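You operate a simulated robot arm through the tools that you are given. There is no shell and no other tool. Be economical: measure what you need, move in short steps, check, and stop when the job is done.

You run a simulated two-armed robot. Do the job below in one go: nothing can be reset, and whatever is moved stays where it is left.

## Task
Push the red drawer shut. Then take the grey-band spoon stack from the top of the sorting bench and leave it on the top of the drying cupboard. Then put the bag of large spoons on the top of the sorting bench away on the shelf under the red table by the wall. Then push the front flap of the small carton shut. Do these in the order given.

Only the result counts: the job must be done as asked and must still hold three seconds after the hand-in. Knocking over, shifting, dropping, spilling or breaking anything else fails it.

## Robot
Two 7-joint arms with fingered hands on one trunk, on a base that drives. Base frame: it is fixed to the floor where the robot stands at the start and does not move with it; the origin is under the middle of the robot, x ahead of it, y to its left, z up; the surface under the hand at the start is at about z = 0.8. Units: m, degrees, N and s.
The left shoulder is at the start at [0.06, 0.126, 1.105], the right one opposite. With the tool pointing down near the work surface each hand reaches from about 0.38 to 0.72 m from the robot's upright axis, wherever it stands, measured 20 degrees to its own side. Places, roughly: bag of large spoons [1, 1, 0.75]; front flap of the small carton [-7.8, 2.1, 0.9]; grey-band spoon stack (13x3x3 cm) [0.8, 0.4, 0.8]; red drawer [0.6, 0.1, 0.8]; shelf under the red table by the wall [-8, 2.2, 0.3]; top of the drying cupboard [-2, 1.9, 0.9]. Payload 2.5 kg a hand.
The TCP of each hand is the grasp point between the finger pads, 0.03 m short of the fingertips. In the tool frame z runs along the fingers and y along their closing line. The gripper opens to 0.104 m. The gripper's body begins 0.035 m behind the TCP. The gripper is a hand of 5 fingers: y runs from the thumb to the fingers, the wrist lies at [-0.015, -0.104, -0.178] in the tool frame, and closing takes about 1.5 s.
Orientation is that of the tool frame in the base frame, as [roll, pitch, yaw] about the fixed x, y, z axes, in that order (R = Rz(yaw) Ry(pitch) Rx(roll)). With the fingers straight down and the wrist toward the robot, the tool's x, y and z point along [0, 1, 0], [1, 0, 0] and [0, 0, -1] of the base frame.

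## Interface
- The arms move only by the tool servo_tool. It takes "left_plan", "right_plan" or both (then of equal length, played together; a hand with none holds still); each is a list of rows, each an object of numbers (a shift or turn left out is 0, a gripper value left out holds the last): "x", "y", "z": the shift along the tool's x, y, z in m; "ax", "ay", "az": the turn, a rotation vector about the tool's x, y, z in degrees. In form: [{"x": .., "y": .., "z": .., "ax": .., "ay": .., "az": ..}, ...]. A call has 1 to 10 rows; each row is the pose to reach, as a shift and turn from the pose commanded when the call began, along the tool's axes at that moment. "left_gripper" and "right_gripper" are, for a hand that has rows, the closure, from 0 (fully open) to 1 (shut), set as the call begins (left out, the last holds). Each row takes 0.2 s and may step no farther than 0.05 m and 8.6 degrees from the row before; otherwise, or with a gripper value out of range, the whole call is refused. A pose out of reach is approached as far as the arm can. The call stops where the force on the tool passes 40 N (or 10 N more than at its start, if that is more) or the arm is blocked; 0.2 s more then pass. Each finger travels about 0.153 m/s and halts on what it meets, pressing with about 23 N; the grip force reading is that of the motor and also rises with nothing between the fingers. The clock runs only during rows and for 0.2 s after the last one: add rows that repeat a pose to give the fingers time. It gives the time, the measured TCP pose, the force on the tool (base axes), the opening and the grip force at its end, in the units of the frame above (readings bear some noise), with the torque about the TCP (base axes, N m) and any sound that the robot's microphone picked up.
- Cameras (640 x 400 px; columns grow to the right, rows downward): "scene" is now at [0.1216, 0.0348, 1.3198]; the picture's right is [0.39, -0.92, 0.00], its down [-0.48, -0.20, -0.86] and it looks along [0.79, 0.34, -0.52] (base axes); focal length 259 px, centre (320, 200). "left" rides on the left gripper at [-0.08, -0.078, -0.141] in its tool frame; the picture's right is [-0.78, -0.30, 0.56], its down [0.53, -0.78, 0.33] and it looks along [0.33, 0.56, 0.76] (tool axes); focal length 247 px, centre (320, 200). "right" rides on the right gripper at [0.08, -0.078, -0.141] in its tool frame; the picture's right is [-0.78, 0.30, -0.56], its down [-0.53, -0.78, 0.33] and it looks along [-0.33, 0.56, 0.76] (tool axes); focal length 247 px, centre (320, 200). There is no depth. A picture from a camera that has moved, and an enlarged one, comes with that camera's place and axes in the base frame and with its lens.
- snapshot(camera): a new picture of that camera. No time passes.
- slide_trunk(by): slides the trunk up (or, below 0, down) by that many m; the arms and the scene camera ride with it, the base frame stays. It gives what a move gives, with no picture.
- roll_base(legs): drives the robot by 1 to 6 legs, each [ahead, left, turn to the left] in m, m and degrees, along the robot's own axes; the way and the turn of a leg run together, so that a leg with both is an arc; at most 1.5 m and 180 degrees a leg. The arms and the cameras ride along, it lands a little off, and it stops where it bumps. It gives what a move gives.
- grasp_type(shape, hand): the hand has 5 fingers and takes this shape, open, in about a second: jaw (thumb against the fingers, like two jaws); tri (thumb and two fingers); tip (a fingertip pinch); poke (one finger out to press); point (the index stretched); flat (the hand flat); cup (the hand cupped); fist (a fist). The gripper value then closes the fingers along that shape, each until it touches; the sizes above hold for jaw. It gives what a move gives, with no picture.
- aim_head(pan, tilt): turns the head with the scene camera to pan (to the left, within 86 degrees either way) and tilt (down, from -29 to 69), counted from straight ahead of the robot. It gives what a move gives.
- enlarge(camera, box): a new picture of the part [left, top, right, bottom] of that camera's present view, enlarged. No time passes.
- sign_off(): hands the job in; it is judged then, once.

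Work in short steps. Places have to be worked out from the pictures, the camera data and where the tool is seen: move nearer, look again, correct. Check each grasp and each placing, and mend what went wrong. You have 165 turns and 118 pictures in all, those below and enlarged ones among them. Open the grippers and draw the arms clear of the work before you hand the job in, unless the task says otherwise.

The tools are called by a JSON object that holds its "fn" and its "kwargs". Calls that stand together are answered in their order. servo_tool: Moves the arms, as the interface text tells. Its arguments: {"type":"object","properties":{"left_plan":{"type":"array"},"left_gripper":{"type":"number"},"right_plan":{"type":"array"},"right_gripper":{"type":"number"}},"required":[]} The other tools are called the same way: slide_trunk (by) slides the trunk up or down; grasp_type (shape, hand) gives the hand a shape; roll_base (legs) drives the base; aim_head (pan, tilt) turns the head that bears the scene camera; snapshot (camera) takes a picture; enlarge (camera, box) takes an enlarged picture of a part of a camera's view; sign_off () hands the job in.

At the start:

```text
time_s: 0.0
left_tcp_pos: [0.3923, 0.3583, 1.1132]
left_ee_rot: [-180.0, 0.0, 90.0]
left_wrist_force: [-0.8, 0.7, 0.9]
left_moment: [0.0, 0.0, -0.03]
left_width: 0.1035
left_grip_force: 0.1
left_shape: jaw
right_tcp_pos: [0.4857, 0.0182, 1.0085]
right_ee_rot: [-180.0, 0.0, 89.9]
right_wrist_force: [-0.7, -0.1, -0.3]
right_moment: [0.01, 0.01, 0.01]
right_width: 0.1035
right_grip_force: 0.0
right_shape: jaw
trunk travel left (down, up): [-0.5, 0.44]
robot x, y, heading: [0.0001, -0.0015, -0.4]
head pan, tilt: [23.2, 31.2]
```

scene: 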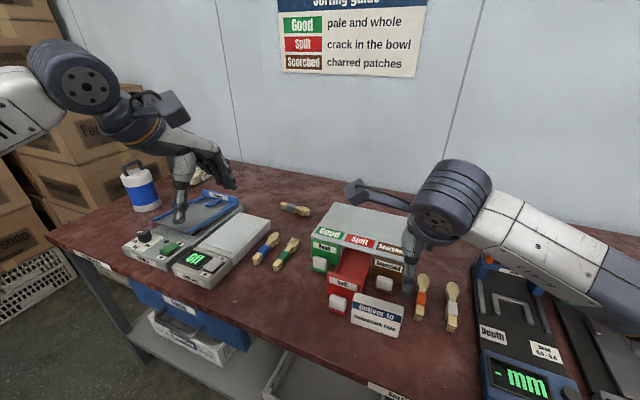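
right: 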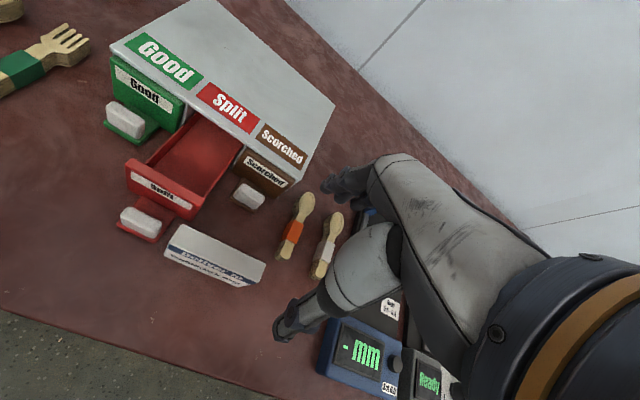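
left: 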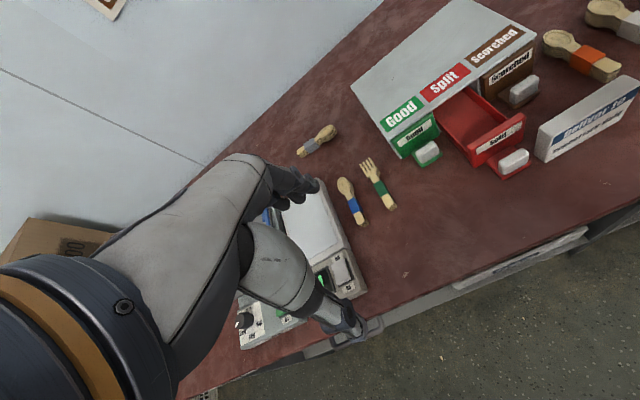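

I'll look closely at the drawer unit, sign and spoon stacks first.

{"fn": "enlarge", "kwargs": {"camera": "scene", "box": [300, 190, 480, 345]}}

{"fn": "enlarge", "kwargs": {"camera": "scene", "box": [100, 140, 340, 290]}}

```text
2.58 times, centred on (390, 268) of scene
camera zoom: at [0.1216, 0.0348, 1.3198], right [0.39, -0.92, 0.0], down [-0.48, -0.2, -0.86], along [0.79, 0.34, -0.52], focal length 668 px, centre (139, 26)
```

zoom: 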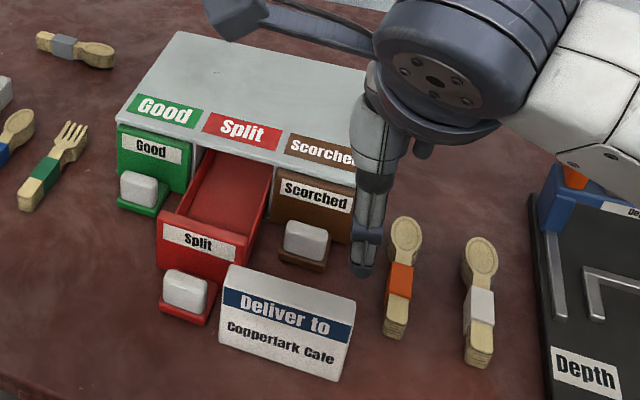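

```text
2.67 times, centred on (220, 215) of scene
camera zoom: at [0.1216, 0.0348, 1.3198], right [0.39, -0.92, 0.0], down [-0.48, -0.2, -0.86], along [0.79, 0.34, -0.52], focal length 690 px, centre (587, 160)
```

zoom: 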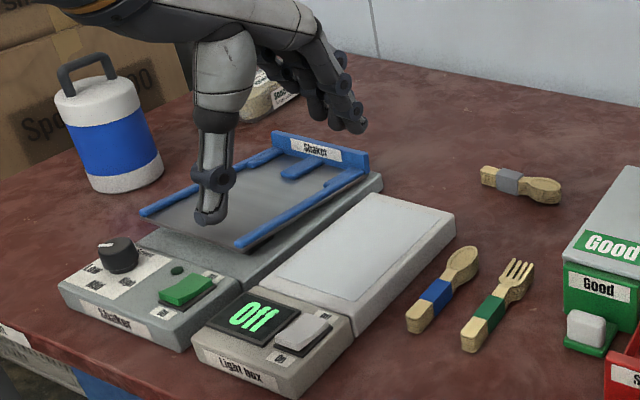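

The grey-band stack lies by the wall, left of the drawer unit, and the white-band one is a decoy. The drawer front is at about x 0.52, y 0.144 and slides along +x, with the sign at y 0.01–0.106. I'll make the left hand poke and see where its finger sits.

{"fn": "grasp_type", "kwargs": {"hand": "left", "shape": "poke"}}

{"fn": "snapshot", "kwargs": {"camera": "left"}}

{"fn": "snapshot", "kwargs": {"camera": "scene"}}

```text
time_s: 0.9
left_tcp_pos: [0.3929, 0.3573, 1.1122]
left_ee_rot: [-180.0, 0.0, 89.9]
left_wrist_force: [-0.5, -0.2, 0.1]
left_moment: [0.04, 0.0, 0.0]
left_width: 0.0
left_grip_force: 0.2
left_shape: poke
right_tcp_pos: [0.4861, 0.0184, 1.0084]
right_ee_rot: [180.0, 0.1, 90.0]
right_wrist_force: [-0.3, 0.5, 0.4]
right_moment: [-0.02, 0.03, 0.0]
right_width: 0.1036
right_grip_force: 0.1
right_shape: jaw
trunk travel left (down, up): [-0.5, 0.44]
robot x, y, heading: [0.0015, 0.0001, -0.1]
head pan, tilt: [23.2, 31.2]
```

```text
112 pictures are left
camera left: at [0.3157, 0.2775, 1.2538], right [-0.3, -0.78, -0.56], down [-0.78, 0.53, -0.33], along [0.56, 0.33, -0.76], focal length 247 px, centre (320, 200)
```

left: 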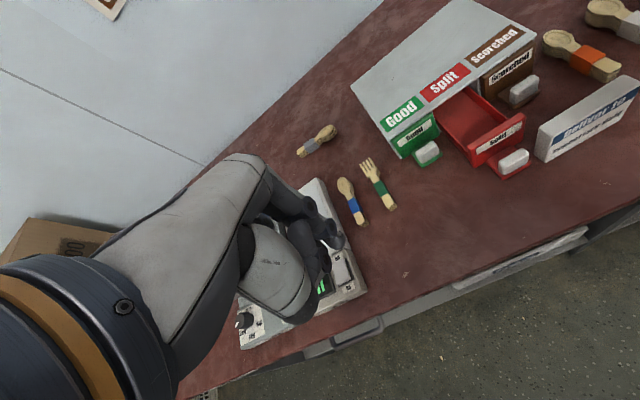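

```text
111 pictures are left
camera scene: at [0.1216, 0.0348, 1.3198], right [0.39, -0.92, 0.0], down [-0.48, -0.2, -0.86], along [0.79, 0.34, -0.52], focal length 259 px, centre (320, 200)
```

scene: 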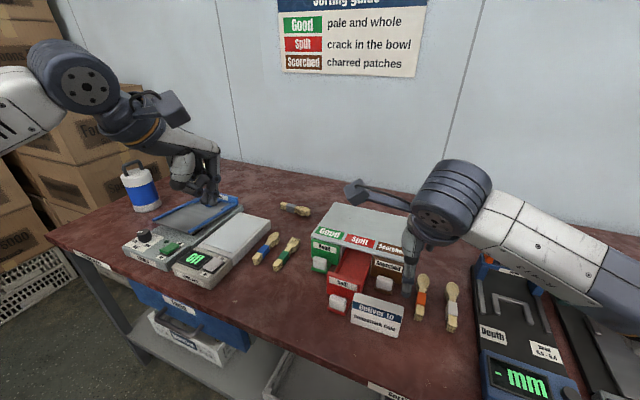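

The fingertip is on the TCP axis, and two-view measurement puts the drawer front at x≈0.517, y≈0.143, with its top about z 0.875 and the handle top about 0.85. I'll move the left finger over, just in front of the front panel and above the handle.

{"fn": "servo_tool", "kwargs": {"left_plan": [{"x": -0.045, "y": 0.015}, {"x": -0.09, "y": 0.03}, {"x": -0.135, "y": 0.045, "z": 0.02}, {"x": -0.175, "y": 0.06, "z": 0.05}, {"x": -0.208, "y": 0.07, "z": 0.08}, {"x": -0.208, "y": 0.073, "z": 0.12}, {"x": -0.208, "y": 0.073, "z": 0.16}, {"x": -0.208, "y": 0.073, "z": 0.18}]}}

{"fn": "snapshot", "kwargs": {"camera": "scene"}}

{"fn": "snapshot", "kwargs": {"camera": "left"}}

```text
refused: row 3 steps farther than a row can; nothing moved
```

```text
110 pictures are left
camera scene: at [0.1216, 0.0348, 1.3198], right [0.39, -0.92, 0.0], down [-0.48, -0.2, -0.86], along [0.79, 0.34, -0.52], focal length 259 px, centre (320, 200)
```

scene: 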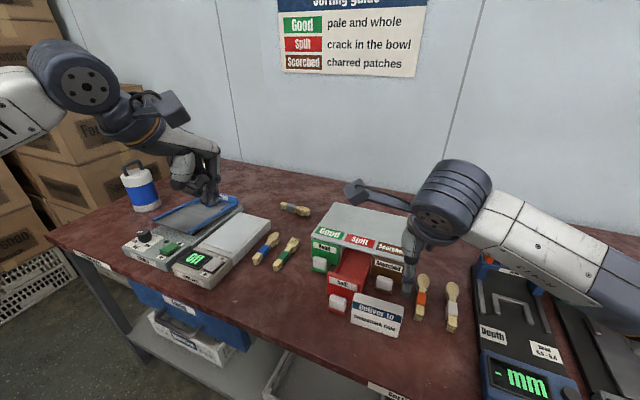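

```text
109 pictures are left
camera left: at [0.3157, 0.2775, 1.2538], right [-0.3, -0.78, -0.56], down [-0.78, 0.53, -0.33], along [0.56, 0.33, -0.76], focal length 247 px, centre (320, 200)
```

left: 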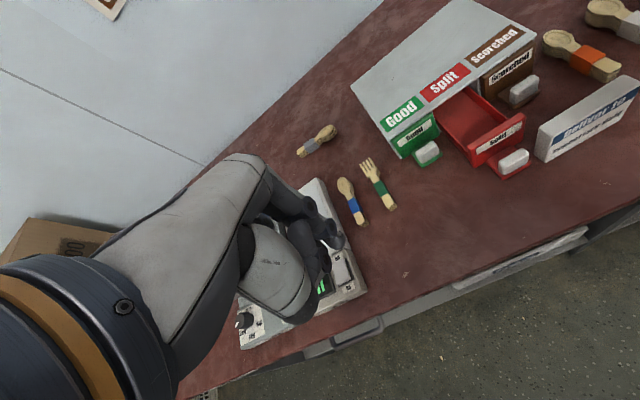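

The call was refused because a row stepped too far, so I'll use smaller steps.

{"fn": "servo_tool", "kwargs": {"left_plan": [{"x": -0.042, "y": 0.015}, {"x": -0.084, "y": 0.03}, {"x": -0.126, "y": 0.045, "z": 0.01}, {"x": -0.165, "y": 0.06, "z": 0.03}, {"x": -0.2, "y": 0.07, "z": 0.06}, {"x": -0.21, "y": 0.073, "z": 0.1}, {"x": -0.21, "y": 0.073, "z": 0.14}, {"x": -0.21, "y": 0.073, "z": 0.18}]}}

{"fn": "snapshot", "kwargs": {"camera": "scene"}}

{"fn": "snapshot", "kwargs": {"camera": "left"}}

```text
time_s: 2.7
left_tcp_pos: [0.4676, 0.1472, 0.932]
left_ee_rot: [-180.0, 0.0, 90.0]
left_wrist_force: [0.9, -0.2, 0.5]
left_moment: [0.02, 0.0, -0.01]
left_width: 0.0
left_grip_force: 0.0
left_shape: poke
right_tcp_pos: [0.4862, 0.0181, 1.008]
right_ee_rot: [180.0, 0.0, 90.0]
right_wrist_force: [0.4, 0.4, -0.1]
right_moment: [-0.01, 0.05, -0.01]
right_width: 0.1037
right_grip_force: 0.1
right_shape: jaw
trunk travel left (down, up): [-0.5, 0.44]
robot x, y, heading: [-0.0009, -0.0002, 0.0]
head pan, tilt: [23.2, 31.2]
```

```text
108 pictures are left
camera scene: at [0.1219, 0.0349, 1.3198], right [0.39, -0.92, 0.0], down [-0.48, -0.2, -0.86], along [0.79, 0.34, -0.52], focal length 259 px, centre (320, 200)
```

scene: 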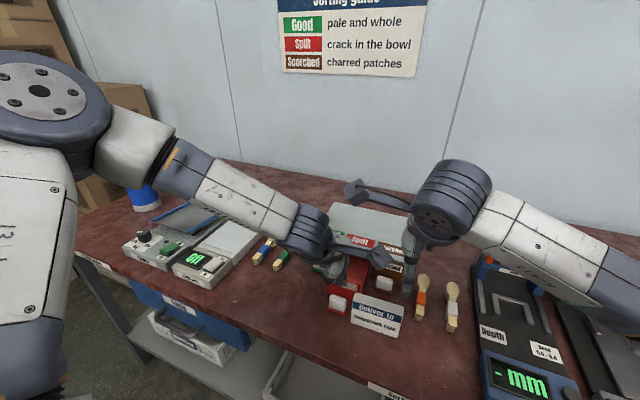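

```text
107 pictures are left
camera left: at [0.3892, 0.0673, 1.0726], right [-0.3, -0.78, -0.56], down [-0.78, 0.54, -0.33], along [0.56, 0.33, -0.76], focal length 247 px, centre (320, 200)
```

left: 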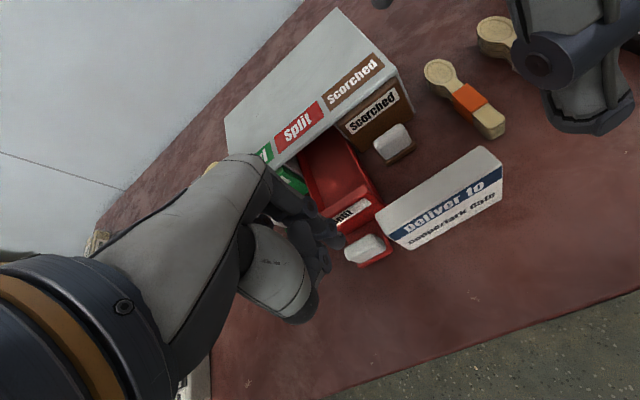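

The handle and front agree with my estimate: the front's top is about z 0.866 and the handle's top about 0.84. I'll lower the tip to ~0.85 close to the front panel and push forward in steps.

{"fn": "servo_tool", "kwargs": {"left_plan": [{"y": 0.014, "z": 0.03, "x": -0.003}, {"y": 0.014, "z": 0.053, "x": -0.003}, {"y": 0.034, "z": 0.053, "x": -0.003}, {"y": 0.055, "z": 0.053, "x": -0.003}]}}

{"fn": "snapshot", "kwargs": {"camera": "left"}}

```text
time_s: 3.7
left_tcp_pos: [0.5213, 0.1445, 0.8788]
left_ee_rot: [-180.0, 0.0, 90.1]
left_wrist_force: [0.3, 0.4, -0.3]
left_moment: [0.0, 0.0, -0.01]
left_width: 0.0001
left_grip_force: 0.0
left_shape: poke
right_tcp_pos: [0.4857, 0.0183, 1.0087]
right_ee_rot: [-180.0, 0.0, 90.0]
right_wrist_force: [0.1, 0.4, 0.5]
right_moment: [0.02, 0.0, -0.03]
right_width: 0.1037
right_grip_force: 0.1
right_shape: jaw
trunk travel left (down, up): [-0.5, 0.44]
robot x, y, heading: [0.0008, -0.0018, -0.3]
head pan, tilt: [23.2, 31.2]
```

```text
106 pictures are left
camera left: at [0.4443, 0.0645, 1.0201], right [-0.3, -0.78, -0.56], down [-0.78, 0.53, -0.33], along [0.56, 0.33, -0.76], focal length 247 px, centre (320, 200)
```

left: 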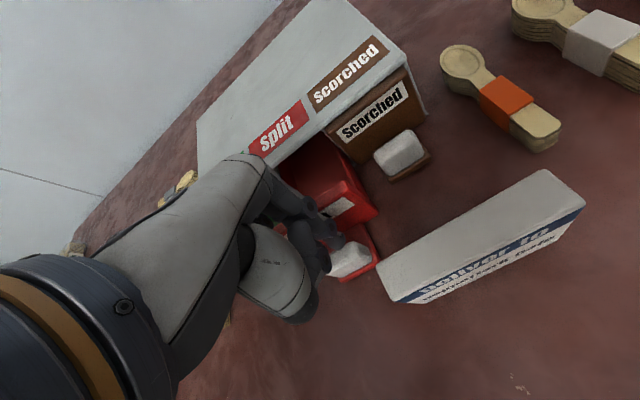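

No force yet, and the front is at about x 0.52. I'll keep pushing forward and watch.

{"fn": "servo_tool", "kwargs": {"left_plan": [{"y": 0.01}, {"y": 0.02}, {"y": 0.03}]}}

{"fn": "snapshot", "kwargs": {"camera": "left"}}

{"fn": "enlarge", "kwargs": {"camera": "scene", "box": [300, 190, 480, 345]}}

```text
time_s: 4.5
left_tcp_pos: [0.5488, 0.1488, 0.8809]
left_ee_rot: [-180.0, -0.1, 89.9]
left_wrist_force: [-0.2, -0.1, -0.2]
left_moment: [-0.01, 0.0, 0.0]
left_width: 0.0001
left_grip_force: 0.1
left_shape: poke
left hand out of reach, approached as far as the arm can: row 3
right_tcp_pos: [0.485, 0.0182, 1.0079]
right_ee_rot: [-179.9, -0.1, 89.9]
right_wrist_force: [0.4, 0.1, 0.5]
right_moment: [0.02, 0.03, -0.03]
right_width: 0.1036
right_grip_force: 0.0
right_shape: jaw
trunk travel left (down, up): [-0.5, 0.44]
robot x, y, heading: [0.0011, -0.0003, -0.1]
head pan, tilt: [23.2, 31.2]
```

```text
105 pictures are left
camera left: at [0.4707, 0.0675, 1.0226], right [-0.3, -0.78, -0.56], down [-0.78, 0.54, -0.33], along [0.56, 0.33, -0.76], focal length 247 px, centre (320, 200)
```

left: 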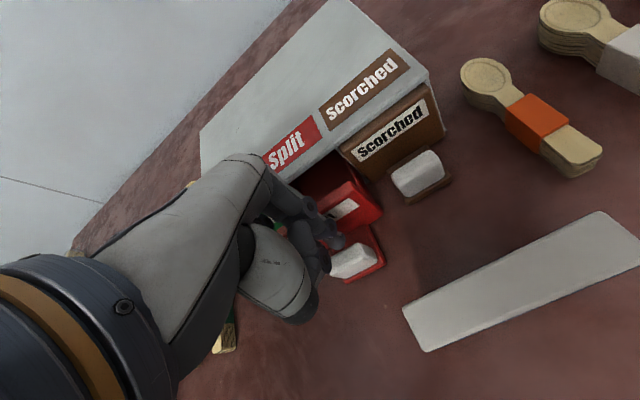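

```text
2.58 times, centred on (390, 268) of scene
camera zoom: at [0.1215, 0.0348, 1.3198], right [0.39, -0.92, 0.0], down [-0.48, -0.2, -0.86], along [0.79, 0.34, -0.52], focal length 668 px, centre (139, 26)
```

zoom: 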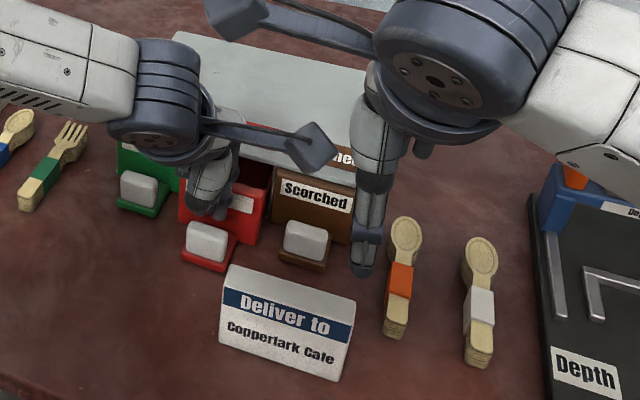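

The drawer is closing with about 0.03 m left, but the arm is at its limit. The hands are clear ahead, so I'll drive the base forward a little, keeping the finger on the front.

{"fn": "roll_base", "kwargs": {"legs": [[0.025, 0, 0]]}}

{"fn": "enlarge", "kwargs": {"camera": "scene", "box": [300, 190, 480, 345]}}

```text
time_s: 5.3
left_tcp_pos: [0.573, 0.147, 0.881]
left_ee_rot: [-180.0, 0.0, 90.0]
left_wrist_force: [0.1, 0.8, -0.7]
left_moment: [-0.01, 0.0, -0.02]
left_width: 0.0
left_grip_force: 0.2
left_shape: poke
right_tcp_pos: [0.5108, 0.0189, 1.0096]
right_ee_rot: [180.0, 0.0, 89.9]
right_wrist_force: [-0.2, -0.1, 0.2]
right_moment: [0.0, 0.01, 0.01]
right_width: 0.1038
right_grip_force: 0.1
right_shape: jaw
trunk travel left (down, up): [-0.5, 0.44]
robot x, y, heading: [0.023, -0.0016, 0.2]
head pan, tilt: [23.2, 31.2]
```

```text
2.58 times, centred on (390, 268) of scene
camera zoom: at [0.147, 0.0348, 1.3197], right [0.39, -0.92, 0.0], down [-0.48, -0.2, -0.86], along [0.79, 0.34, -0.52], focal length 668 px, centre (139, 26)
```

zoom: 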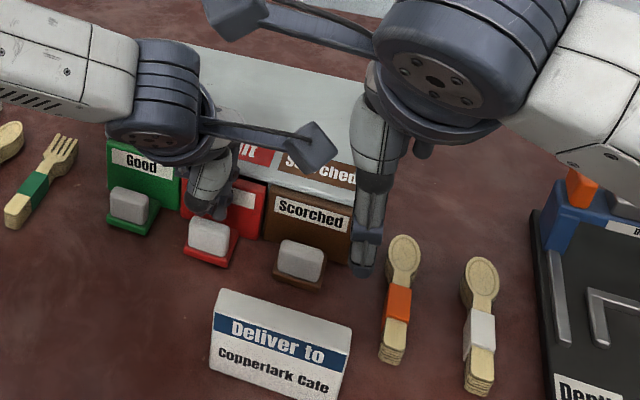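

About 5 mm remain. I'll nudge again with the arm and see whether it can move from here.

{"fn": "servo_tool", "kwargs": {"left_plan": [{"y": 0.005}, {"y": 0.01}, {"y": 0.013}]}}

{"fn": "enlarge", "kwargs": {"camera": "scene", "box": [330, 220, 420, 297]}}

```text
time_s: 6.1
left_tcp_pos: [0.5798, 0.1507, 0.8847]
left_ee_rot: [180.0, 0.1, 90.0]
left_wrist_force: [0.9, 0.4, 0.2]
left_moment: [-0.03, -0.02, 0.04]
left_width: 0.0
left_grip_force: 0.1
left_shape: poke
left hand out of reach, approached as far as the arm can: row 1, 2, 3
right_tcp_pos: [0.5105, 0.0189, 1.0086]
right_ee_rot: [-180.0, 0.1, 90.0]
right_wrist_force: [-0.8, -0.4, -0.1]
right_moment: [0.02, 0.0, 0.0]
right_width: 0.1037
right_grip_force: 0.0
right_shape: jaw
trunk travel left (down, up): [-0.5, 0.44]
robot x, y, heading: [0.0212, 0.0002, -0.0]
head pan, tilt: [23.2, 31.2]
```

```text
5.19 times, centred on (375, 258) of scene
camera zoom: at [0.1463, 0.0348, 1.3198], right [0.39, -0.92, 0.0], down [-0.48, -0.2, -0.86], along [0.79, 0.34, -0.52], focal length 1344 px, centre (34, -104)
```

zoom: 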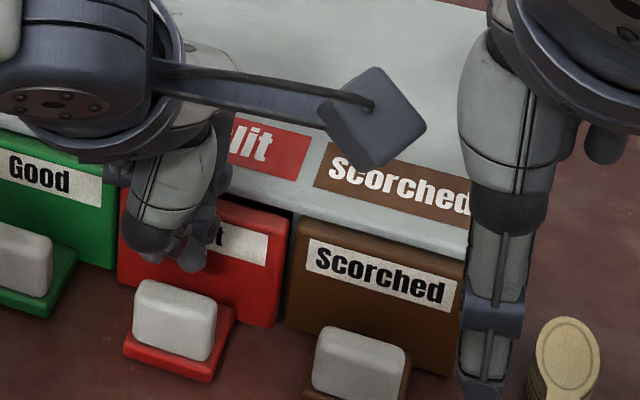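

The red front is still a few millimetres proud, so I'll roll the base forward a little more.

{"fn": "roll_base", "kwargs": {"legs": [[0.01, 0, 0]]}}

{"fn": "enlarge", "kwargs": {"camera": "scene", "box": [330, 220, 420, 297]}}

```text
time_s: 6.8
left_tcp_pos: [0.5884, 0.1513, 0.8852]
left_ee_rot: [179.9, 0.1, 90.0]
left_wrist_force: [-1.1, 0.1, 1.8]
left_moment: [0.02, 0.01, 0.0]
left_width: 0.0002
left_grip_force: 0.1
left_shape: poke
right_tcp_pos: [0.5199, 0.0187, 1.0082]
right_ee_rot: [180.0, 0.1, 90.1]
right_wrist_force: [-0.3, 0.5, 0.2]
right_moment: [-0.01, 0.03, 0.0]
right_width: 0.1036
right_grip_force: 0.0
right_shape: jaw
trunk travel left (down, up): [-0.5, 0.44]
robot x, y, heading: [0.0315, -0.0039, -0.0]
head pan, tilt: [23.2, 31.2]
```

```text
5.19 times, centred on (375, 258) of scene
camera zoom: at [0.1561, 0.0347, 1.3199], right [0.39, -0.92, 0.0], down [-0.48, -0.2, -0.86], along [0.79, 0.34, -0.52], focal length 1344 px, centre (34, -104)
```

zoom: 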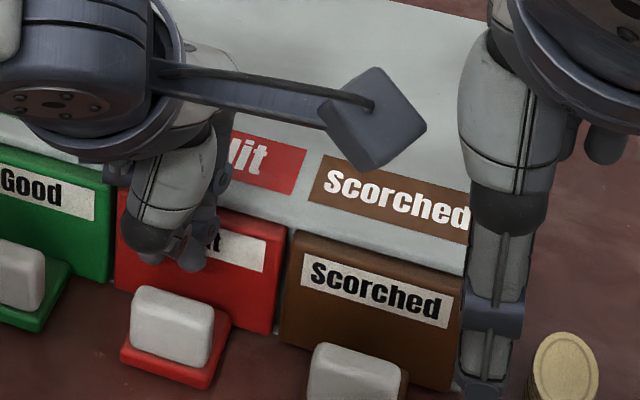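

It looks flush now. One more tiny push to feel the stop and be sure.

{"fn": "roll_base", "kwargs": {"legs": [[0.006, 0, 0]]}}

{"fn": "enlarge", "kwargs": {"camera": "scene", "box": [330, 220, 420, 297]}}

```text
time_s: 7.6
left_tcp_pos: [0.5936, 0.1517, 0.8852]
left_ee_rot: [179.9, 0.0, 89.9]
left_wrist_force: [-5.2, -1.3, 1.1]
left_moment: [0.01, -0.05, 0.04]
left_width: 0.0
left_grip_force: 0.1
left_shape: poke
right_tcp_pos: [0.526, 0.0179, 1.0085]
right_ee_rot: [-180.0, 0.0, 89.9]
right_wrist_force: [0.5, 0.5, 0.9]
right_moment: [-0.02, -0.01, -0.01]
right_width: 0.1036
right_grip_force: 0.0
right_shape: jaw
trunk travel left (down, up): [-0.5, 0.44]
robot x, y, heading: [0.0406, 0.0007, 0.0]
head pan, tilt: [23.2, 31.2]
```

```text
5.19 times, centred on (375, 258) of scene
camera zoom: at [0.1615, 0.0347, 1.3199], right [0.39, -0.92, 0.0], down [-0.48, -0.2, -0.86], along [0.79, 0.34, -0.52], focal length 1344 px, centre (34, -104)
```

zoom: 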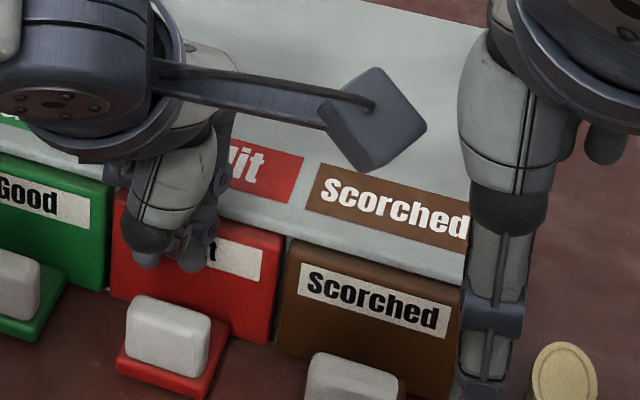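

The drawer hit its stop at 5 N and sits flush with its neighbours, so it is shut. I'll draw the left hand back and up to clear it.

{"fn": "servo_tool", "kwargs": {"left_plan": [{"y": -0.03}, {"y": -0.06}, {"y": -0.08, "z": -0.03}, {"y": -0.1, "z": -0.07}, {"y": -0.11, "z": -0.11, "x": 0.03}, {"y": -0.11, "z": -0.15, "x": 0.06}, {"y": -0.11, "z": -0.17, "x": 0.1}, {"y": -0.11, "z": -0.18, "x": 0.14}, {"y": -0.11, "z": -0.18, "x": 0.18}, {"y": -0.11, "z": -0.18, "x": 0.22}]}}

{"fn": "aim_head", "kwargs": {"pan": 10, "tilt": 60}}

{"fn": "snapshot", "kwargs": {"camera": "scene"}}

```text
refused: row 5 steps farther than a row can; nothing moved
```

```text
time_s: 8.5
left_tcp_pos: [0.5933, 0.1509, 0.8846]
left_ee_rot: [179.8, 0.1, 89.9]
left_wrist_force: [-5.1, 0.1, 3.4]
left_moment: [0.05, -0.02, 0.02]
left_width: 0.0
left_grip_force: 0.0
left_shape: poke
right_tcp_pos: [0.5252, 0.0187, 1.0079]
right_ee_rot: [180.0, 0.0, 90.0]
right_wrist_force: [0.3, 0.5, 0.6]
right_moment: [-0.02, 0.0, -0.01]
right_width: 0.1038
right_grip_force: 0.0
right_shape: jaw
trunk travel left (down, up): [-0.5, 0.44]
robot x, y, heading: [0.0427, -0.0029, -0.0]
head pan, tilt: [10.0, 60.0]
```

```text
99 pictures are left
camera scene: at [0.1445, 0.011, 1.2797], right [0.17, -0.98, 0.0], down [-0.85, -0.15, -0.5], along [0.49, 0.09, -0.87], focal length 259 px, centre (320, 200)
```

scene: 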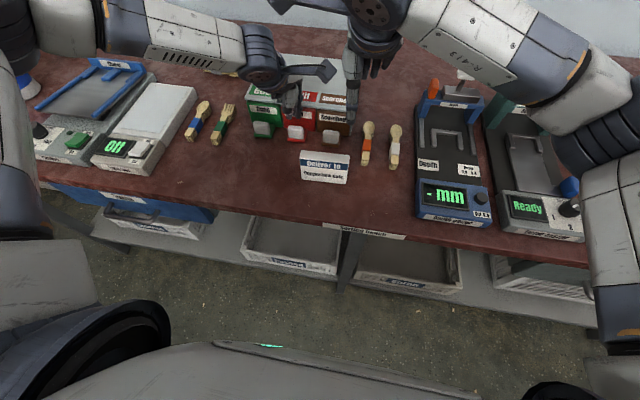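

The base front is at about x 0.15 and the bench edge at about 0.36, so there's room to drive closer. First I'll retract the left hand in valid steps.

{"fn": "servo_tool", "kwargs": {"left_plan": [{"y": -0.03}, {"y": -0.06}, {"y": -0.08, "z": -0.03}, {"y": -0.1, "z": -0.07}, {"y": -0.11, "z": -0.11, "x": 0.01}, {"y": -0.11, "z": -0.15, "x": 0.03}, {"y": -0.11, "z": -0.17, "x": 0.07}, {"y": -0.11, "z": -0.18, "x": 0.11}, {"y": -0.11, "z": -0.18, "x": 0.15}, {"y": -0.11, "z": -0.18, "x": 0.19}]}}

{"fn": "grasp_type", "kwargs": {"hand": "left", "shape": "jaw"}}

{"fn": "roll_base", "kwargs": {"legs": [[0, 0.19, 0], [0.1, 0, 0]]}}

{"fn": "aim_head", "kwargs": {"pan": 15, "tilt": 40}}

{"fn": "snapshot", "kwargs": {"camera": "scene"}}

```text
time_s: 10.7
left_tcp_pos: [0.4849, 0.3414, 1.0628]
left_ee_rot: [-180.0, 0.1, 89.9]
left_wrist_force: [-0.1, -0.1, 0.0]
left_moment: [-0.02, 0.0, -0.04]
left_width: 0.0
left_grip_force: 0.0
left_shape: poke
right_tcp_pos: [0.5261, 0.0196, 1.0085]
right_ee_rot: [180.0, 0.0, 90.0]
right_wrist_force: [-0.1, 0.4, 0.5]
right_moment: [0.02, -0.04, -0.02]
right_width: 0.1039
right_grip_force: 0.1
right_shape: jaw
trunk travel left (down, up): [-0.5, 0.44]
robot x, y, heading: [0.0426, 0.0013, -0.0]
head pan, tilt: [10.0, 60.0]
```

```text
time_s: 11.6
left_tcp_pos: [0.4849, 0.3415, 1.0628]
left_ee_rot: [179.8, 0.1, 89.9]
left_wrist_force: [-0.3, -0.7, 0.1]
left_moment: [0.03, 0.04, 0.0]
left_width: 0.1037
left_grip_force: 0.2
left_shape: jaw
right_tcp_pos: [0.5279, 0.0191, 1.0079]
right_ee_rot: [180.0, -0.1, 90.0]
right_wrist_force: [0.7, -0.5, -0.6]
right_moment: [0.01, 0.01, -0.01]
right_width: 0.1038
right_grip_force: 0.1
right_shape: jaw
trunk travel left (down, up): [-0.5, 0.44]
robot x, y, heading: [0.04, 0.0025, 0.1]
head pan, tilt: [10.0, 60.0]
```

```text
time_s: 13.9
left_tcp_pos: [0.5851, 0.5297, 1.0637]
left_ee_rot: [-180.0, 0.1, 89.9]
left_wrist_force: [0.6, -0.1, -0.7]
left_moment: [-0.01, 0.0, 0.03]
left_width: 0.1042
left_grip_force: 0.1
left_shape: jaw
right_tcp_pos: [0.6262, 0.2073, 1.0081]
right_ee_rot: [-180.0, -0.1, 90.0]
right_wrist_force: [0.3, -0.6, -0.5]
right_moment: [0.02, 0.04, -0.01]
right_width: 0.1038
right_grip_force: 0.1
right_shape: jaw
trunk travel left (down, up): [-0.5, 0.44]
robot x, y, heading: [0.1421, 0.1899, -0.1]
head pan, tilt: [10.0, 60.0]
```

```text
time_s: 14.8
left_tcp_pos: [0.5847, 0.5305, 1.0634]
left_ee_rot: [179.9, 0.1, 89.9]
left_wrist_force: [-0.3, -0.5, -0.5]
left_moment: [0.03, 0.04, 0.0]
left_width: 0.1039
left_grip_force: 0.1
left_shape: jaw
right_tcp_pos: [0.626, 0.2071, 1.0084]
right_ee_rot: [-179.9, 0.0, 89.9]
right_wrist_force: [-0.6, -0.1, -0.4]
right_moment: [-0.02, 0.01, 0.01]
right_width: 0.1037
right_grip_force: 0.1
right_shape: jaw
trunk travel left (down, up): [-0.5, 0.44]
robot x, y, heading: [0.1395, 0.1906, -0.2]
head pan, tilt: [15.0, 40.0]
```

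```text
98 pictures are left
camera scene: at [0.2611, 0.2106, 1.3062], right [0.26, -0.97, 0.0], down [-0.62, -0.17, -0.77], along [0.74, 0.2, -0.64], focal length 259 px, centre (320, 200)
```

scene: 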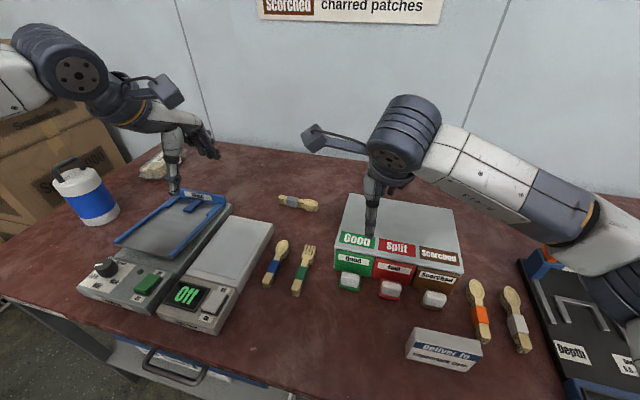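

All drawers look flush. The grey-band stack is at about (0.797, 0.42), lying along y, so the default hand orientation fits. I'll hover above it.

{"fn": "servo_tool", "kwargs": {"left_plan": [{"x": -0.02, "y": 0.04}, {"x": -0.04, "y": 0.08}, {"x": -0.06, "y": 0.12}, {"x": -0.08, "y": 0.16}, {"x": -0.1, "y": 0.195}, {"x": -0.11, "y": 0.213, "z": 0.02}, {"x": -0.11, "y": 0.213, "z": 0.06}, {"x": -0.11, "y": 0.213, "z": 0.1}, {"x": -0.11, "y": 0.213, "z": 0.13}]}}

{"fn": "snapshot", "kwargs": {"camera": "left"}}

{"fn": "snapshot", "kwargs": {"camera": "scene"}}

```text
time_s: 16.8
left_tcp_pos: [0.7687, 0.4262, 0.9423]
left_ee_rot: [179.8, 0.3, 89.9]
left_wrist_force: [0.2, 0.0, 0.1]
left_moment: [-0.02, 0.01, 0.02]
left_width: 0.1042
left_grip_force: 0.0
left_shape: jaw
left hand out of reach, approached as far as the arm can: row 5, 6, 7, 8, 9
right_tcp_pos: [0.6264, 0.2082, 1.0095]
right_ee_rot: [180.0, 0.0, 90.1]
right_wrist_force: [-0.9, 0.6, 0.4]
right_moment: [-0.02, 0.0, 0.0]
right_width: 0.1037
right_grip_force: 0.0
right_shape: jaw
trunk travel left (down, up): [-0.5, 0.44]
robot x, y, heading: [0.1374, 0.1866, -0.4]
head pan, tilt: [15.0, 40.0]
```

```text
97 pictures are left
camera left: at [0.6901, 0.3473, 1.0839], right [-0.3, -0.78, -0.56], down [-0.77, 0.54, -0.34], along [0.56, 0.33, -0.76], focal length 247 px, centre (320, 200)
```

left: 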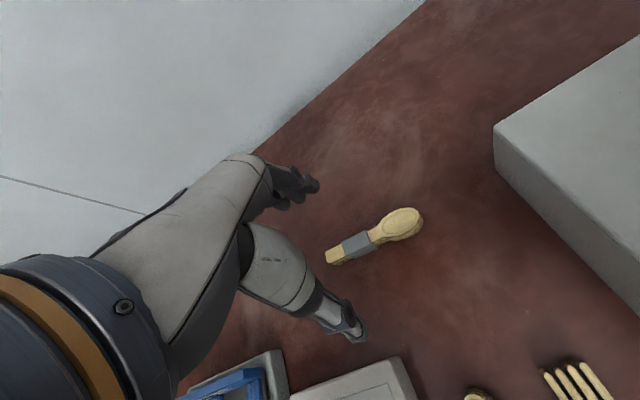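

```text
96 pictures are left
camera scene: at [0.2611, 0.2107, 1.3063], right [0.26, -0.97, 0.0], down [-0.62, -0.17, -0.77], along [0.74, 0.2, -0.64], focal length 259 px, centre (320, 200)
```

scene: 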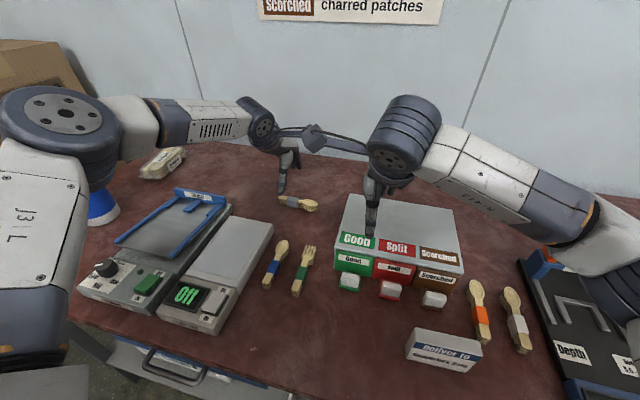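

The stack's band is at about (0.802, 0.437) and the arm is short by 3 cm. I'll roll forward 0.05 m.

{"fn": "roll_base", "kwargs": {"legs": [[0.05, 0, 0]]}}

{"fn": "snapshot", "kwargs": {"camera": "left"}}

```text
time_s: 17.7
left_tcp_pos: [0.8182, 0.427, 0.9418]
left_ee_rot: [179.9, 0.1, 89.9]
left_wrist_force: [0.4, -0.6, -0.4]
left_moment: [0.01, -0.01, 0.0]
left_width: 0.1038
left_grip_force: 0.0
left_shape: jaw
right_tcp_pos: [0.6757, 0.2069, 1.008]
right_ee_rot: [180.0, 0.0, 90.0]
right_wrist_force: [-0.7, -0.6, 1.0]
right_moment: [0.01, 0.02, 0.01]
right_width: 0.1036
right_grip_force: 0.0
right_shape: jaw
trunk travel left (down, up): [-0.5, 0.44]
robot x, y, heading: [0.189, 0.19, 0.0]
head pan, tilt: [15.0, 40.0]
```

```text
95 pictures are left
camera left: at [0.7404, 0.3471, 1.0839], right [-0.3, -0.78, -0.56], down [-0.77, 0.54, -0.34], along [0.56, 0.33, -0.76], focal length 247 px, centre (320, 200)
```

left: 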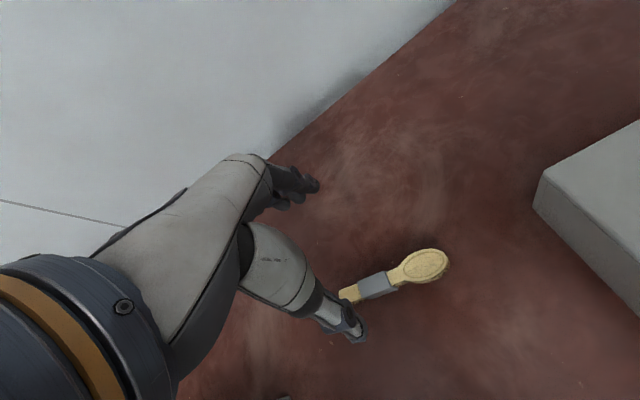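

Both views agree on the band at (0.80, 0.435). I'll step back about 1.6 cm in x and check how the commanded pose responds.

{"fn": "servo_tool", "kwargs": {"left_plan": [{"y": -0.017, "z": 0.02}, {"y": -0.017, "z": 0.02}]}}

```text
time_s: 18.3
left_tcp_pos: [0.8004, 0.4257, 0.9225]
left_ee_rot: [179.8, 0.1, 89.9]
left_wrist_force: [0.2, 0.2, 0.1]
left_moment: [0.0, 0.02, -0.02]
left_width: 0.104
left_grip_force: 0.1
left_shape: jaw
right_tcp_pos: [0.6743, 0.2073, 1.0089]
right_ee_rot: [-180.0, 0.0, 90.0]
right_wrist_force: [-0.6, 0.1, -0.2]
right_moment: [0.0, 0.01, 0.01]
right_width: 0.1038
right_grip_force: 0.0
right_shape: jaw
trunk travel left (down, up): [-0.5, 0.44]
robot x, y, heading: [0.1869, 0.1902, -0.3]
head pan, tilt: [15.0, 40.0]
```

The command tracks the measured pose. I'll descend to a TCP height of about 0.838, so the tips are just above the bench.

{"fn": "servo_tool", "kwargs": {"left_plan": [{"z": 0.03, "x": 0.004}, {"z": 0.06, "x": 0.004}, {"z": 0.075, "x": 0.004}, {"z": 0.085, "x": 0.004}]}}

{"fn": "snapshot", "kwargs": {"camera": "left"}}

{"fn": "enlarge", "kwargs": {"camera": "scene", "box": [230, 150, 360, 231]}}

```text
time_s: 19.3
left_tcp_pos: [0.7789, 0.4364, 0.8536]
left_ee_rot: [179.9, 0.1, 89.8]
left_wrist_force: [-0.9, 0.4, -0.3]
left_moment: [-0.01, -0.02, 0.03]
left_width: 0.1041
left_grip_force: 0.0
left_shape: jaw
left hand out of reach, approached as far as the arm can: row 2, 3, 4
right_tcp_pos: [0.6762, 0.2066, 1.0082]
right_ee_rot: [180.0, 0.0, 89.9]
right_wrist_force: [0.3, 0.4, -0.3]
right_moment: [-0.01, -0.01, -0.02]
right_width: 0.1038
right_grip_force: 0.0
right_shape: jaw
trunk travel left (down, up): [-0.5, 0.44]
robot x, y, heading: [0.1935, 0.1892, 0.1]
head pan, tilt: [15.0, 40.0]
```

```text
94 pictures are left
camera left: at [0.7007, 0.3576, 0.9955], right [-0.3, -0.78, -0.56], down [-0.77, 0.54, -0.34], along [0.56, 0.33, -0.76], focal length 247 px, centre (320, 200)
```

left: 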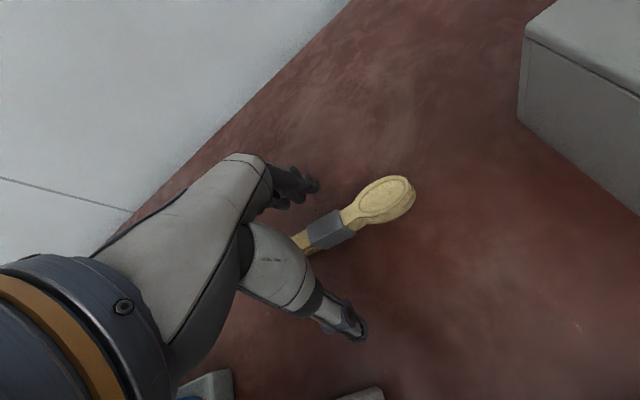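

```text
4.92 times, centred on (295, 190) of scene
camera zoom: at [0.3109, 0.2106, 1.3063], right [0.26, -0.97, 0.0], down [-0.62, -0.17, -0.77], along [0.74, 0.2, -0.64], focal length 1274 px, centre (443, 247)
```

zoom: 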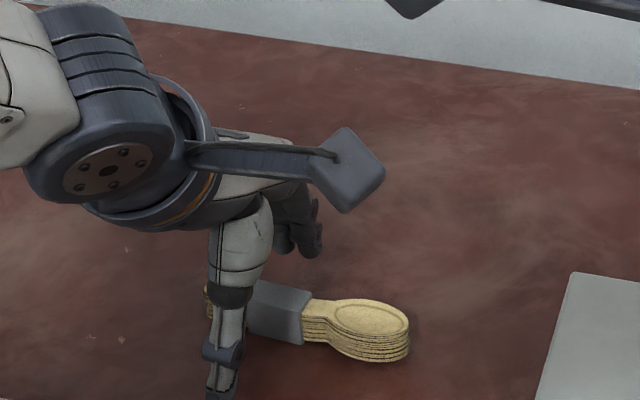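

The arm runs out of reach low down (TCP 0.779, 0.854). The fingers already straddle the stack, so I'll roll forward 0.035 m more; the base still has about 5 cm to the bench edge.

{"fn": "roll_base", "kwargs": {"legs": [[0.035, 0, 0]]}}

{"fn": "servo_tool", "kwargs": {"left_plan": [{"z": 0.006, "y": -0.008}, {"z": 0.015, "y": -0.01}]}}

{"fn": "snapshot", "kwargs": {"camera": "left"}}

```text
time_s: 20.1
left_tcp_pos: [0.8143, 0.4377, 0.8549]
left_ee_rot: [179.8, 0.1, 89.8]
left_wrist_force: [0.6, 0.2, 0.5]
left_moment: [0.0, 0.0, 0.01]
left_width: 0.1041
left_grip_force: 0.1
left_shape: jaw
right_tcp_pos: [0.71, 0.2075, 1.0089]
right_ee_rot: [180.0, 0.0, 90.0]
right_wrist_force: [-0.6, -0.5, -0.2]
right_moment: [0.01, 0.0, -0.01]
right_width: 0.1035
right_grip_force: 0.0
right_shape: jaw
trunk travel left (down, up): [-0.5, 0.44]
robot x, y, heading: [0.2253, 0.1908, 0.1]
head pan, tilt: [15.0, 40.0]
```

```text
time_s: 20.7
left_tcp_pos: [0.8029, 0.4372, 0.84]
left_ee_rot: [179.7, 0.3, 89.9]
left_wrist_force: [0.3, 0.2, -0.3]
left_moment: [0.01, -0.01, 0.02]
left_width: 0.1041
left_grip_force: 0.2
left_shape: jaw
right_tcp_pos: [0.7102, 0.2076, 1.0081]
right_ee_rot: [180.0, -0.1, 90.1]
right_wrist_force: [0.1, 0.0, -0.3]
right_moment: [0.02, 0.0, -0.01]
right_width: 0.1036
right_grip_force: 0.0
right_shape: jaw
trunk travel left (down, up): [-0.5, 0.44]
robot x, y, heading: [0.2269, 0.186, -0.1]
head pan, tilt: [15.0, 40.0]
```

```text
92 pictures are left
camera left: at [0.7246, 0.3584, 0.9811], right [-0.3, -0.78, -0.56], down [-0.77, 0.54, -0.34], along [0.56, 0.33, -0.76], focal length 247 px, centre (320, 200)
```

left: 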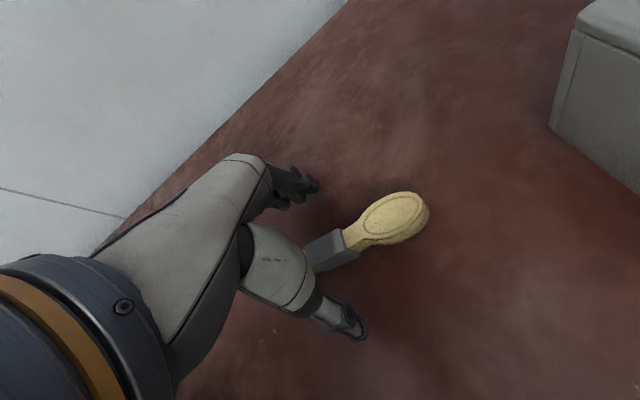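

The stack's band sits between the fingers. I'll lower 8 mm more and close.

{"fn": "servo_tool", "kwargs": {"left_plan": [{"z": 0.005, "y": -0.003, "x": -0.003}, {"z": 0.008, "y": -0.004, "x": -0.003}]}}

{"fn": "servo_tool", "kwargs": {"left_plan": [{"z": 0}, {"z": 0}, {"z": 0}, {"z": 0}, {"z": 0}, {"z": 0}, {"z": 0}], "left_gripper": 1}}

{"fn": "snapshot", "kwargs": {"camera": "left"}}

```text
time_s: 21.3
left_tcp_pos: [0.7971, 0.4354, 0.833]
left_ee_rot: [179.8, 0.1, 89.9]
left_wrist_force: [0.4, 0.2, -0.5]
left_moment: [0.0, 0.04, 0.03]
left_width: 0.1039
left_grip_force: 0.1
left_shape: jaw
left hand out of reach, approached as far as the arm can: row 2
right_tcp_pos: [0.7099, 0.2086, 1.0079]
right_ee_rot: [-179.9, 0.0, 90.0]
right_wrist_force: [0.7, -1.1, 1.2]
right_moment: [-0.01, -0.02, -0.02]
right_width: 0.1035
right_grip_force: 0.1
right_shape: jaw
trunk travel left (down, up): [-0.5, 0.44]
robot x, y, heading: [0.2215, 0.1874, -0.1]
head pan, tilt: [15.0, 40.0]
```

```text
time_s: 22.9
left_tcp_pos: [0.7961, 0.4355, 0.8347]
left_ee_rot: [179.9, 0.1, 89.9]
left_wrist_force: [-0.5, -0.1, 0.1]
left_moment: [-0.02, -0.01, 0.0]
left_width: 0.0088
left_grip_force: 23.2
left_shape: jaw
right_tcp_pos: [0.7101, 0.2076, 1.0087]
right_ee_rot: [180.0, 0.0, 90.0]
right_wrist_force: [0.4, -0.6, 0.7]
right_moment: [-0.01, 0.02, -0.02]
right_width: 0.1038
right_grip_force: 0.1
right_shape: jaw
trunk travel left (down, up): [-0.5, 0.44]
robot x, y, heading: [0.2271, 0.1892, 0.0]
head pan, tilt: [15.0, 40.0]
```

```text
91 pictures are left
camera left: at [0.7186, 0.3558, 0.9752], right [-0.3, -0.78, -0.56], down [-0.77, 0.54, -0.34], along [0.56, 0.33, -0.76], focal length 247 px, centre (320, 200)
```

left: 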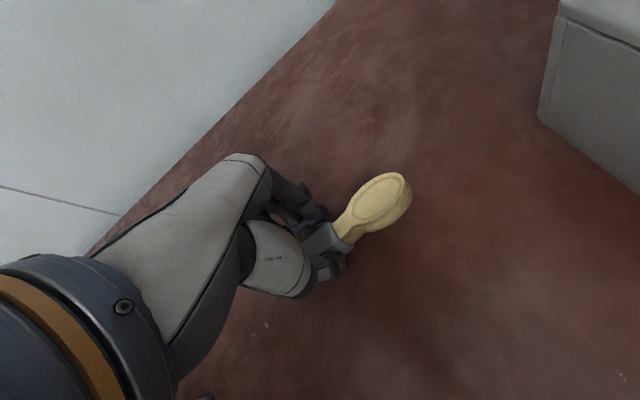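

The fingers hold on the band with 23 N, though the width reads small. I'll lift a little and check it comes along.

{"fn": "servo_tool", "kwargs": {"left_plan": [{"z": -0.02}, {"z": -0.05}, {"z": -0.09, "y": -0.01}, {"z": -0.13, "y": -0.03}]}}

{"fn": "snapshot", "kwargs": {"camera": "left"}}

{"fn": "snapshot", "kwargs": {"camera": "scene"}}

```text
time_s: 23.9
left_tcp_pos: [0.767, 0.435, 0.964]
left_ee_rot: [179.9, 0.2, 90.0]
left_wrist_force: [0.0, 0.7, 0.7]
left_moment: [0.01, -0.01, 0.02]
left_width: 0.0087
left_grip_force: 23.4
left_shape: jaw
right_tcp_pos: [0.7093, 0.207, 1.0087]
right_ee_rot: [-180.0, 0.0, 90.1]
right_wrist_force: [0.7, 0.4, 0.9]
right_moment: [-0.03, -0.02, 0.02]
right_width: 0.1034
right_grip_force: 0.1
right_shape: jaw
trunk travel left (down, up): [-0.5, 0.44]
robot x, y, heading: [0.2258, 0.1872, -0.1]
head pan, tilt: [15.0, 40.0]
```

```text
90 pictures are left
camera left: at [0.6882, 0.3557, 1.1059], right [-0.3, -0.78, -0.56], down [-0.77, 0.54, -0.34], along [0.56, 0.33, -0.76], focal length 247 px, centre (320, 200)
```

left: 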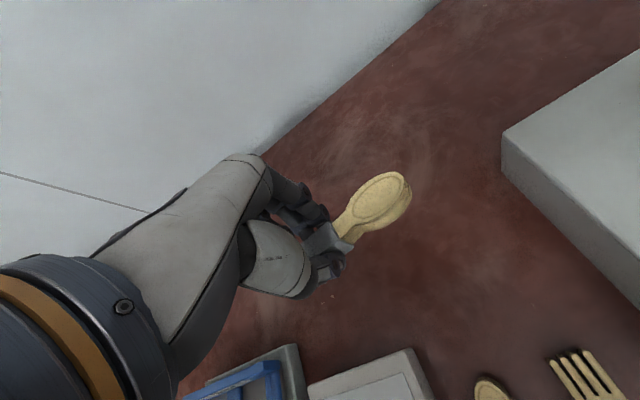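

```text
89 pictures are left
camera scene: at [0.3454, 0.2105, 1.3063], right [0.26, -0.97, 0.0], down [-0.62, -0.17, -0.77], along [0.74, 0.2, -0.64], focal length 259 px, centre (320, 200)
```

scene: 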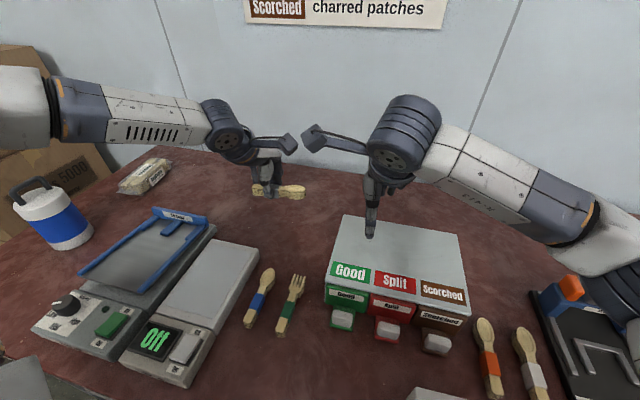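

The stack is held and lifted. I'll raise the hand and draw it in before driving away.

{"fn": "servo_tool", "kwargs": {"left_plan": [{"z": -0.04, "y": -0.02}, {"z": -0.08, "y": -0.04}, {"z": -0.11, "y": -0.08}, {"z": -0.13, "y": -0.12}, {"z": -0.14, "y": -0.165}, {"z": -0.14, "y": -0.19}], "right_plan": [{"z": -0.03, "y": -0.02}, {"z": -0.06, "y": -0.04}, {"z": -0.08, "y": -0.08}, {"z": -0.1, "y": -0.12}, {"z": -0.12, "y": -0.14}, {"z": -0.12, "y": -0.15}]}}

{"fn": "roll_base", "kwargs": {"legs": [[-0.6, 0, 0]]}}

{"fn": "aim_head", "kwargs": {"pan": 80, "tilt": 25}}

{"fn": "snapshot", "kwargs": {"camera": "scene"}}

```text
time_s: 25.3
left_tcp_pos: [0.5825, 0.4366, 1.0558]
left_ee_rot: [-171.4, 0.9, 90.1]
left_wrist_force: [-1.0, 0.4, -0.7]
left_moment: [0.02, 0.0, 0.01]
left_width: 0.0089
left_grip_force: 22.7
left_shape: jaw
right_tcp_pos: [0.5646, 0.2071, 1.129]
right_ee_rot: [-179.9, 0.0, 90.0]
right_wrist_force: [0.6, -0.8, 0.1]
right_moment: [0.01, -0.03, 0.02]
right_width: 0.1038
right_grip_force: 0.1
right_shape: jaw
trunk travel left (down, up): [-0.5, 0.44]
robot x, y, heading: [0.2231, 0.1892, -0.4]
head pan, tilt: [15.0, 40.0]
stopped in row 6 (left hand): the arm was blocked; the commanded pose is now the measured one
```

```text
time_s: 28.7
left_tcp_pos: [-0.0161, 0.4374, 1.0546]
left_ee_rot: [-171.3, 1.1, 89.6]
left_wrist_force: [-0.5, 0.4, 0.2]
left_moment: [0.0, 0.0, 0.04]
left_width: 0.0087
left_grip_force: 22.6
left_shape: jaw
right_tcp_pos: [-0.0368, 0.2081, 1.1293]
right_ee_rot: [179.9, 0.0, 89.4]
right_wrist_force: [-0.1, -0.5, 0.3]
right_moment: [-0.01, 0.03, 0.0]
right_width: 0.1038
right_grip_force: 0.0
right_shape: jaw
trunk travel left (down, up): [-0.5, 0.44]
robot x, y, heading: [-0.3794, 0.1949, -0.6]
head pan, tilt: [15.0, 40.0]
```

```text
time_s: 30.0
left_tcp_pos: [-0.0175, 0.4364, 1.0551]
left_ee_rot: [-171.3, 1.0, 89.6]
left_wrist_force: [0.6, -0.3, -1.0]
left_moment: [0.0, -0.01, 0.03]
left_width: 0.0085
left_grip_force: 22.9
left_shape: jaw
right_tcp_pos: [-0.0339, 0.2075, 1.1265]
right_ee_rot: [-179.5, 0.2, 88.9]
right_wrist_force: [-0.5, -0.9, 0.1]
right_moment: [0.01, 0.01, -0.04]
right_width: 0.1038
right_grip_force: 0.1
right_shape: jaw
trunk travel left (down, up): [-0.5, 0.44]
robot x, y, heading: [-0.3767, 0.1915, -0.2]
head pan, tilt: [80.0, 25.0]
```

```text
88 pictures are left
camera scene: at [-0.29, 0.2696, 1.3266], right [0.85, -0.52, 0.0], down [-0.24, -0.39, -0.89], along [0.47, 0.76, -0.45], focal length 259 px, centre (320, 200)
```

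scene: 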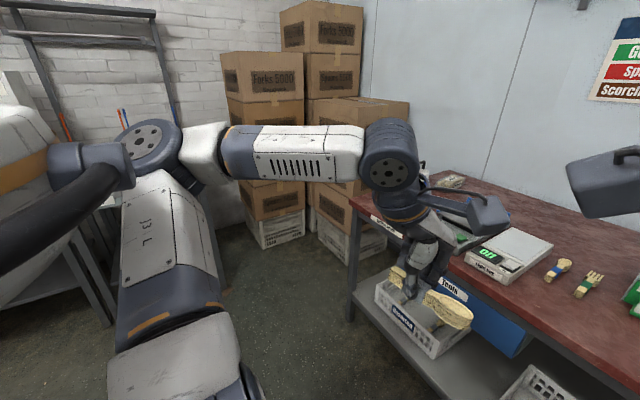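

The stack is still in hand. I'll turn left toward the cupboard side and look around.

{"fn": "roll_base", "kwargs": {"legs": [[0, 0, 130]]}}

{"fn": "aim_head", "kwargs": {"pan": 0, "tilt": 25}}

{"fn": "snapshot", "kwargs": {"camera": "scene"}}

```text
time_s: 35.8
left_tcp_pos: [-0.7948, 0.313, 1.0542]
left_ee_rot: [-171.3, 1.0, -140.6]
left_wrist_force: [-0.1, -0.1, -0.2]
left_moment: [0.03, 0.0, 0.01]
left_width: 0.0086
left_grip_force: 23.1
left_shape: jaw
right_tcp_pos: [-0.6074, 0.4462, 1.1255]
right_ee_rot: [-179.4, 0.4, -141.4]
right_wrist_force: [-0.1, 0.1, -0.1]
right_moment: [0.01, 0.01, 0.03]
right_width: 0.1036
right_grip_force: 0.0
right_shape: jaw
trunk travel left (down, up): [-0.5, 0.44]
robot x, y, heading: [-0.3771, 0.1895, 129.3]
head pan, tilt: [80.0, 25.0]
```

```text
time_s: 37.4
left_tcp_pos: [-0.7957, 0.3136, 1.0553]
left_ee_rot: [-171.3, 1.0, -140.7]
left_wrist_force: [-0.3, 0.4, -0.7]
left_moment: [0.01, 0.0, 0.0]
left_width: 0.0085
left_grip_force: 23.7
left_shape: jaw
right_tcp_pos: [-0.6077, 0.4451, 1.1258]
right_ee_rot: [-179.5, 0.4, -141.4]
right_wrist_force: [0.9, -0.2, -0.3]
right_moment: [0.0, 0.02, 0.02]
right_width: 0.1036
right_grip_force: 0.2
right_shape: jaw
trunk travel left (down, up): [-0.5, 0.44]
robot x, y, heading: [-0.3793, 0.1943, 129.4]
head pan, tilt: [0.0, 25.0]
```

```text
87 pictures are left
camera scene: at [-0.4614, 0.2942, 1.3296], right [0.77, 0.63, 0.0], down [0.27, -0.33, -0.91], along [-0.57, 0.7, -0.42], focal length 259 px, centre (320, 200)
```

scene: 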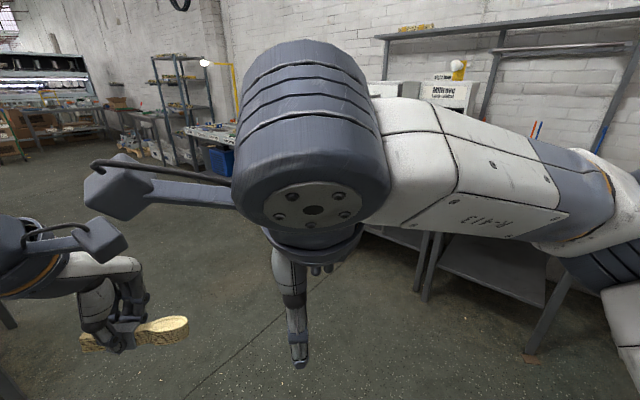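

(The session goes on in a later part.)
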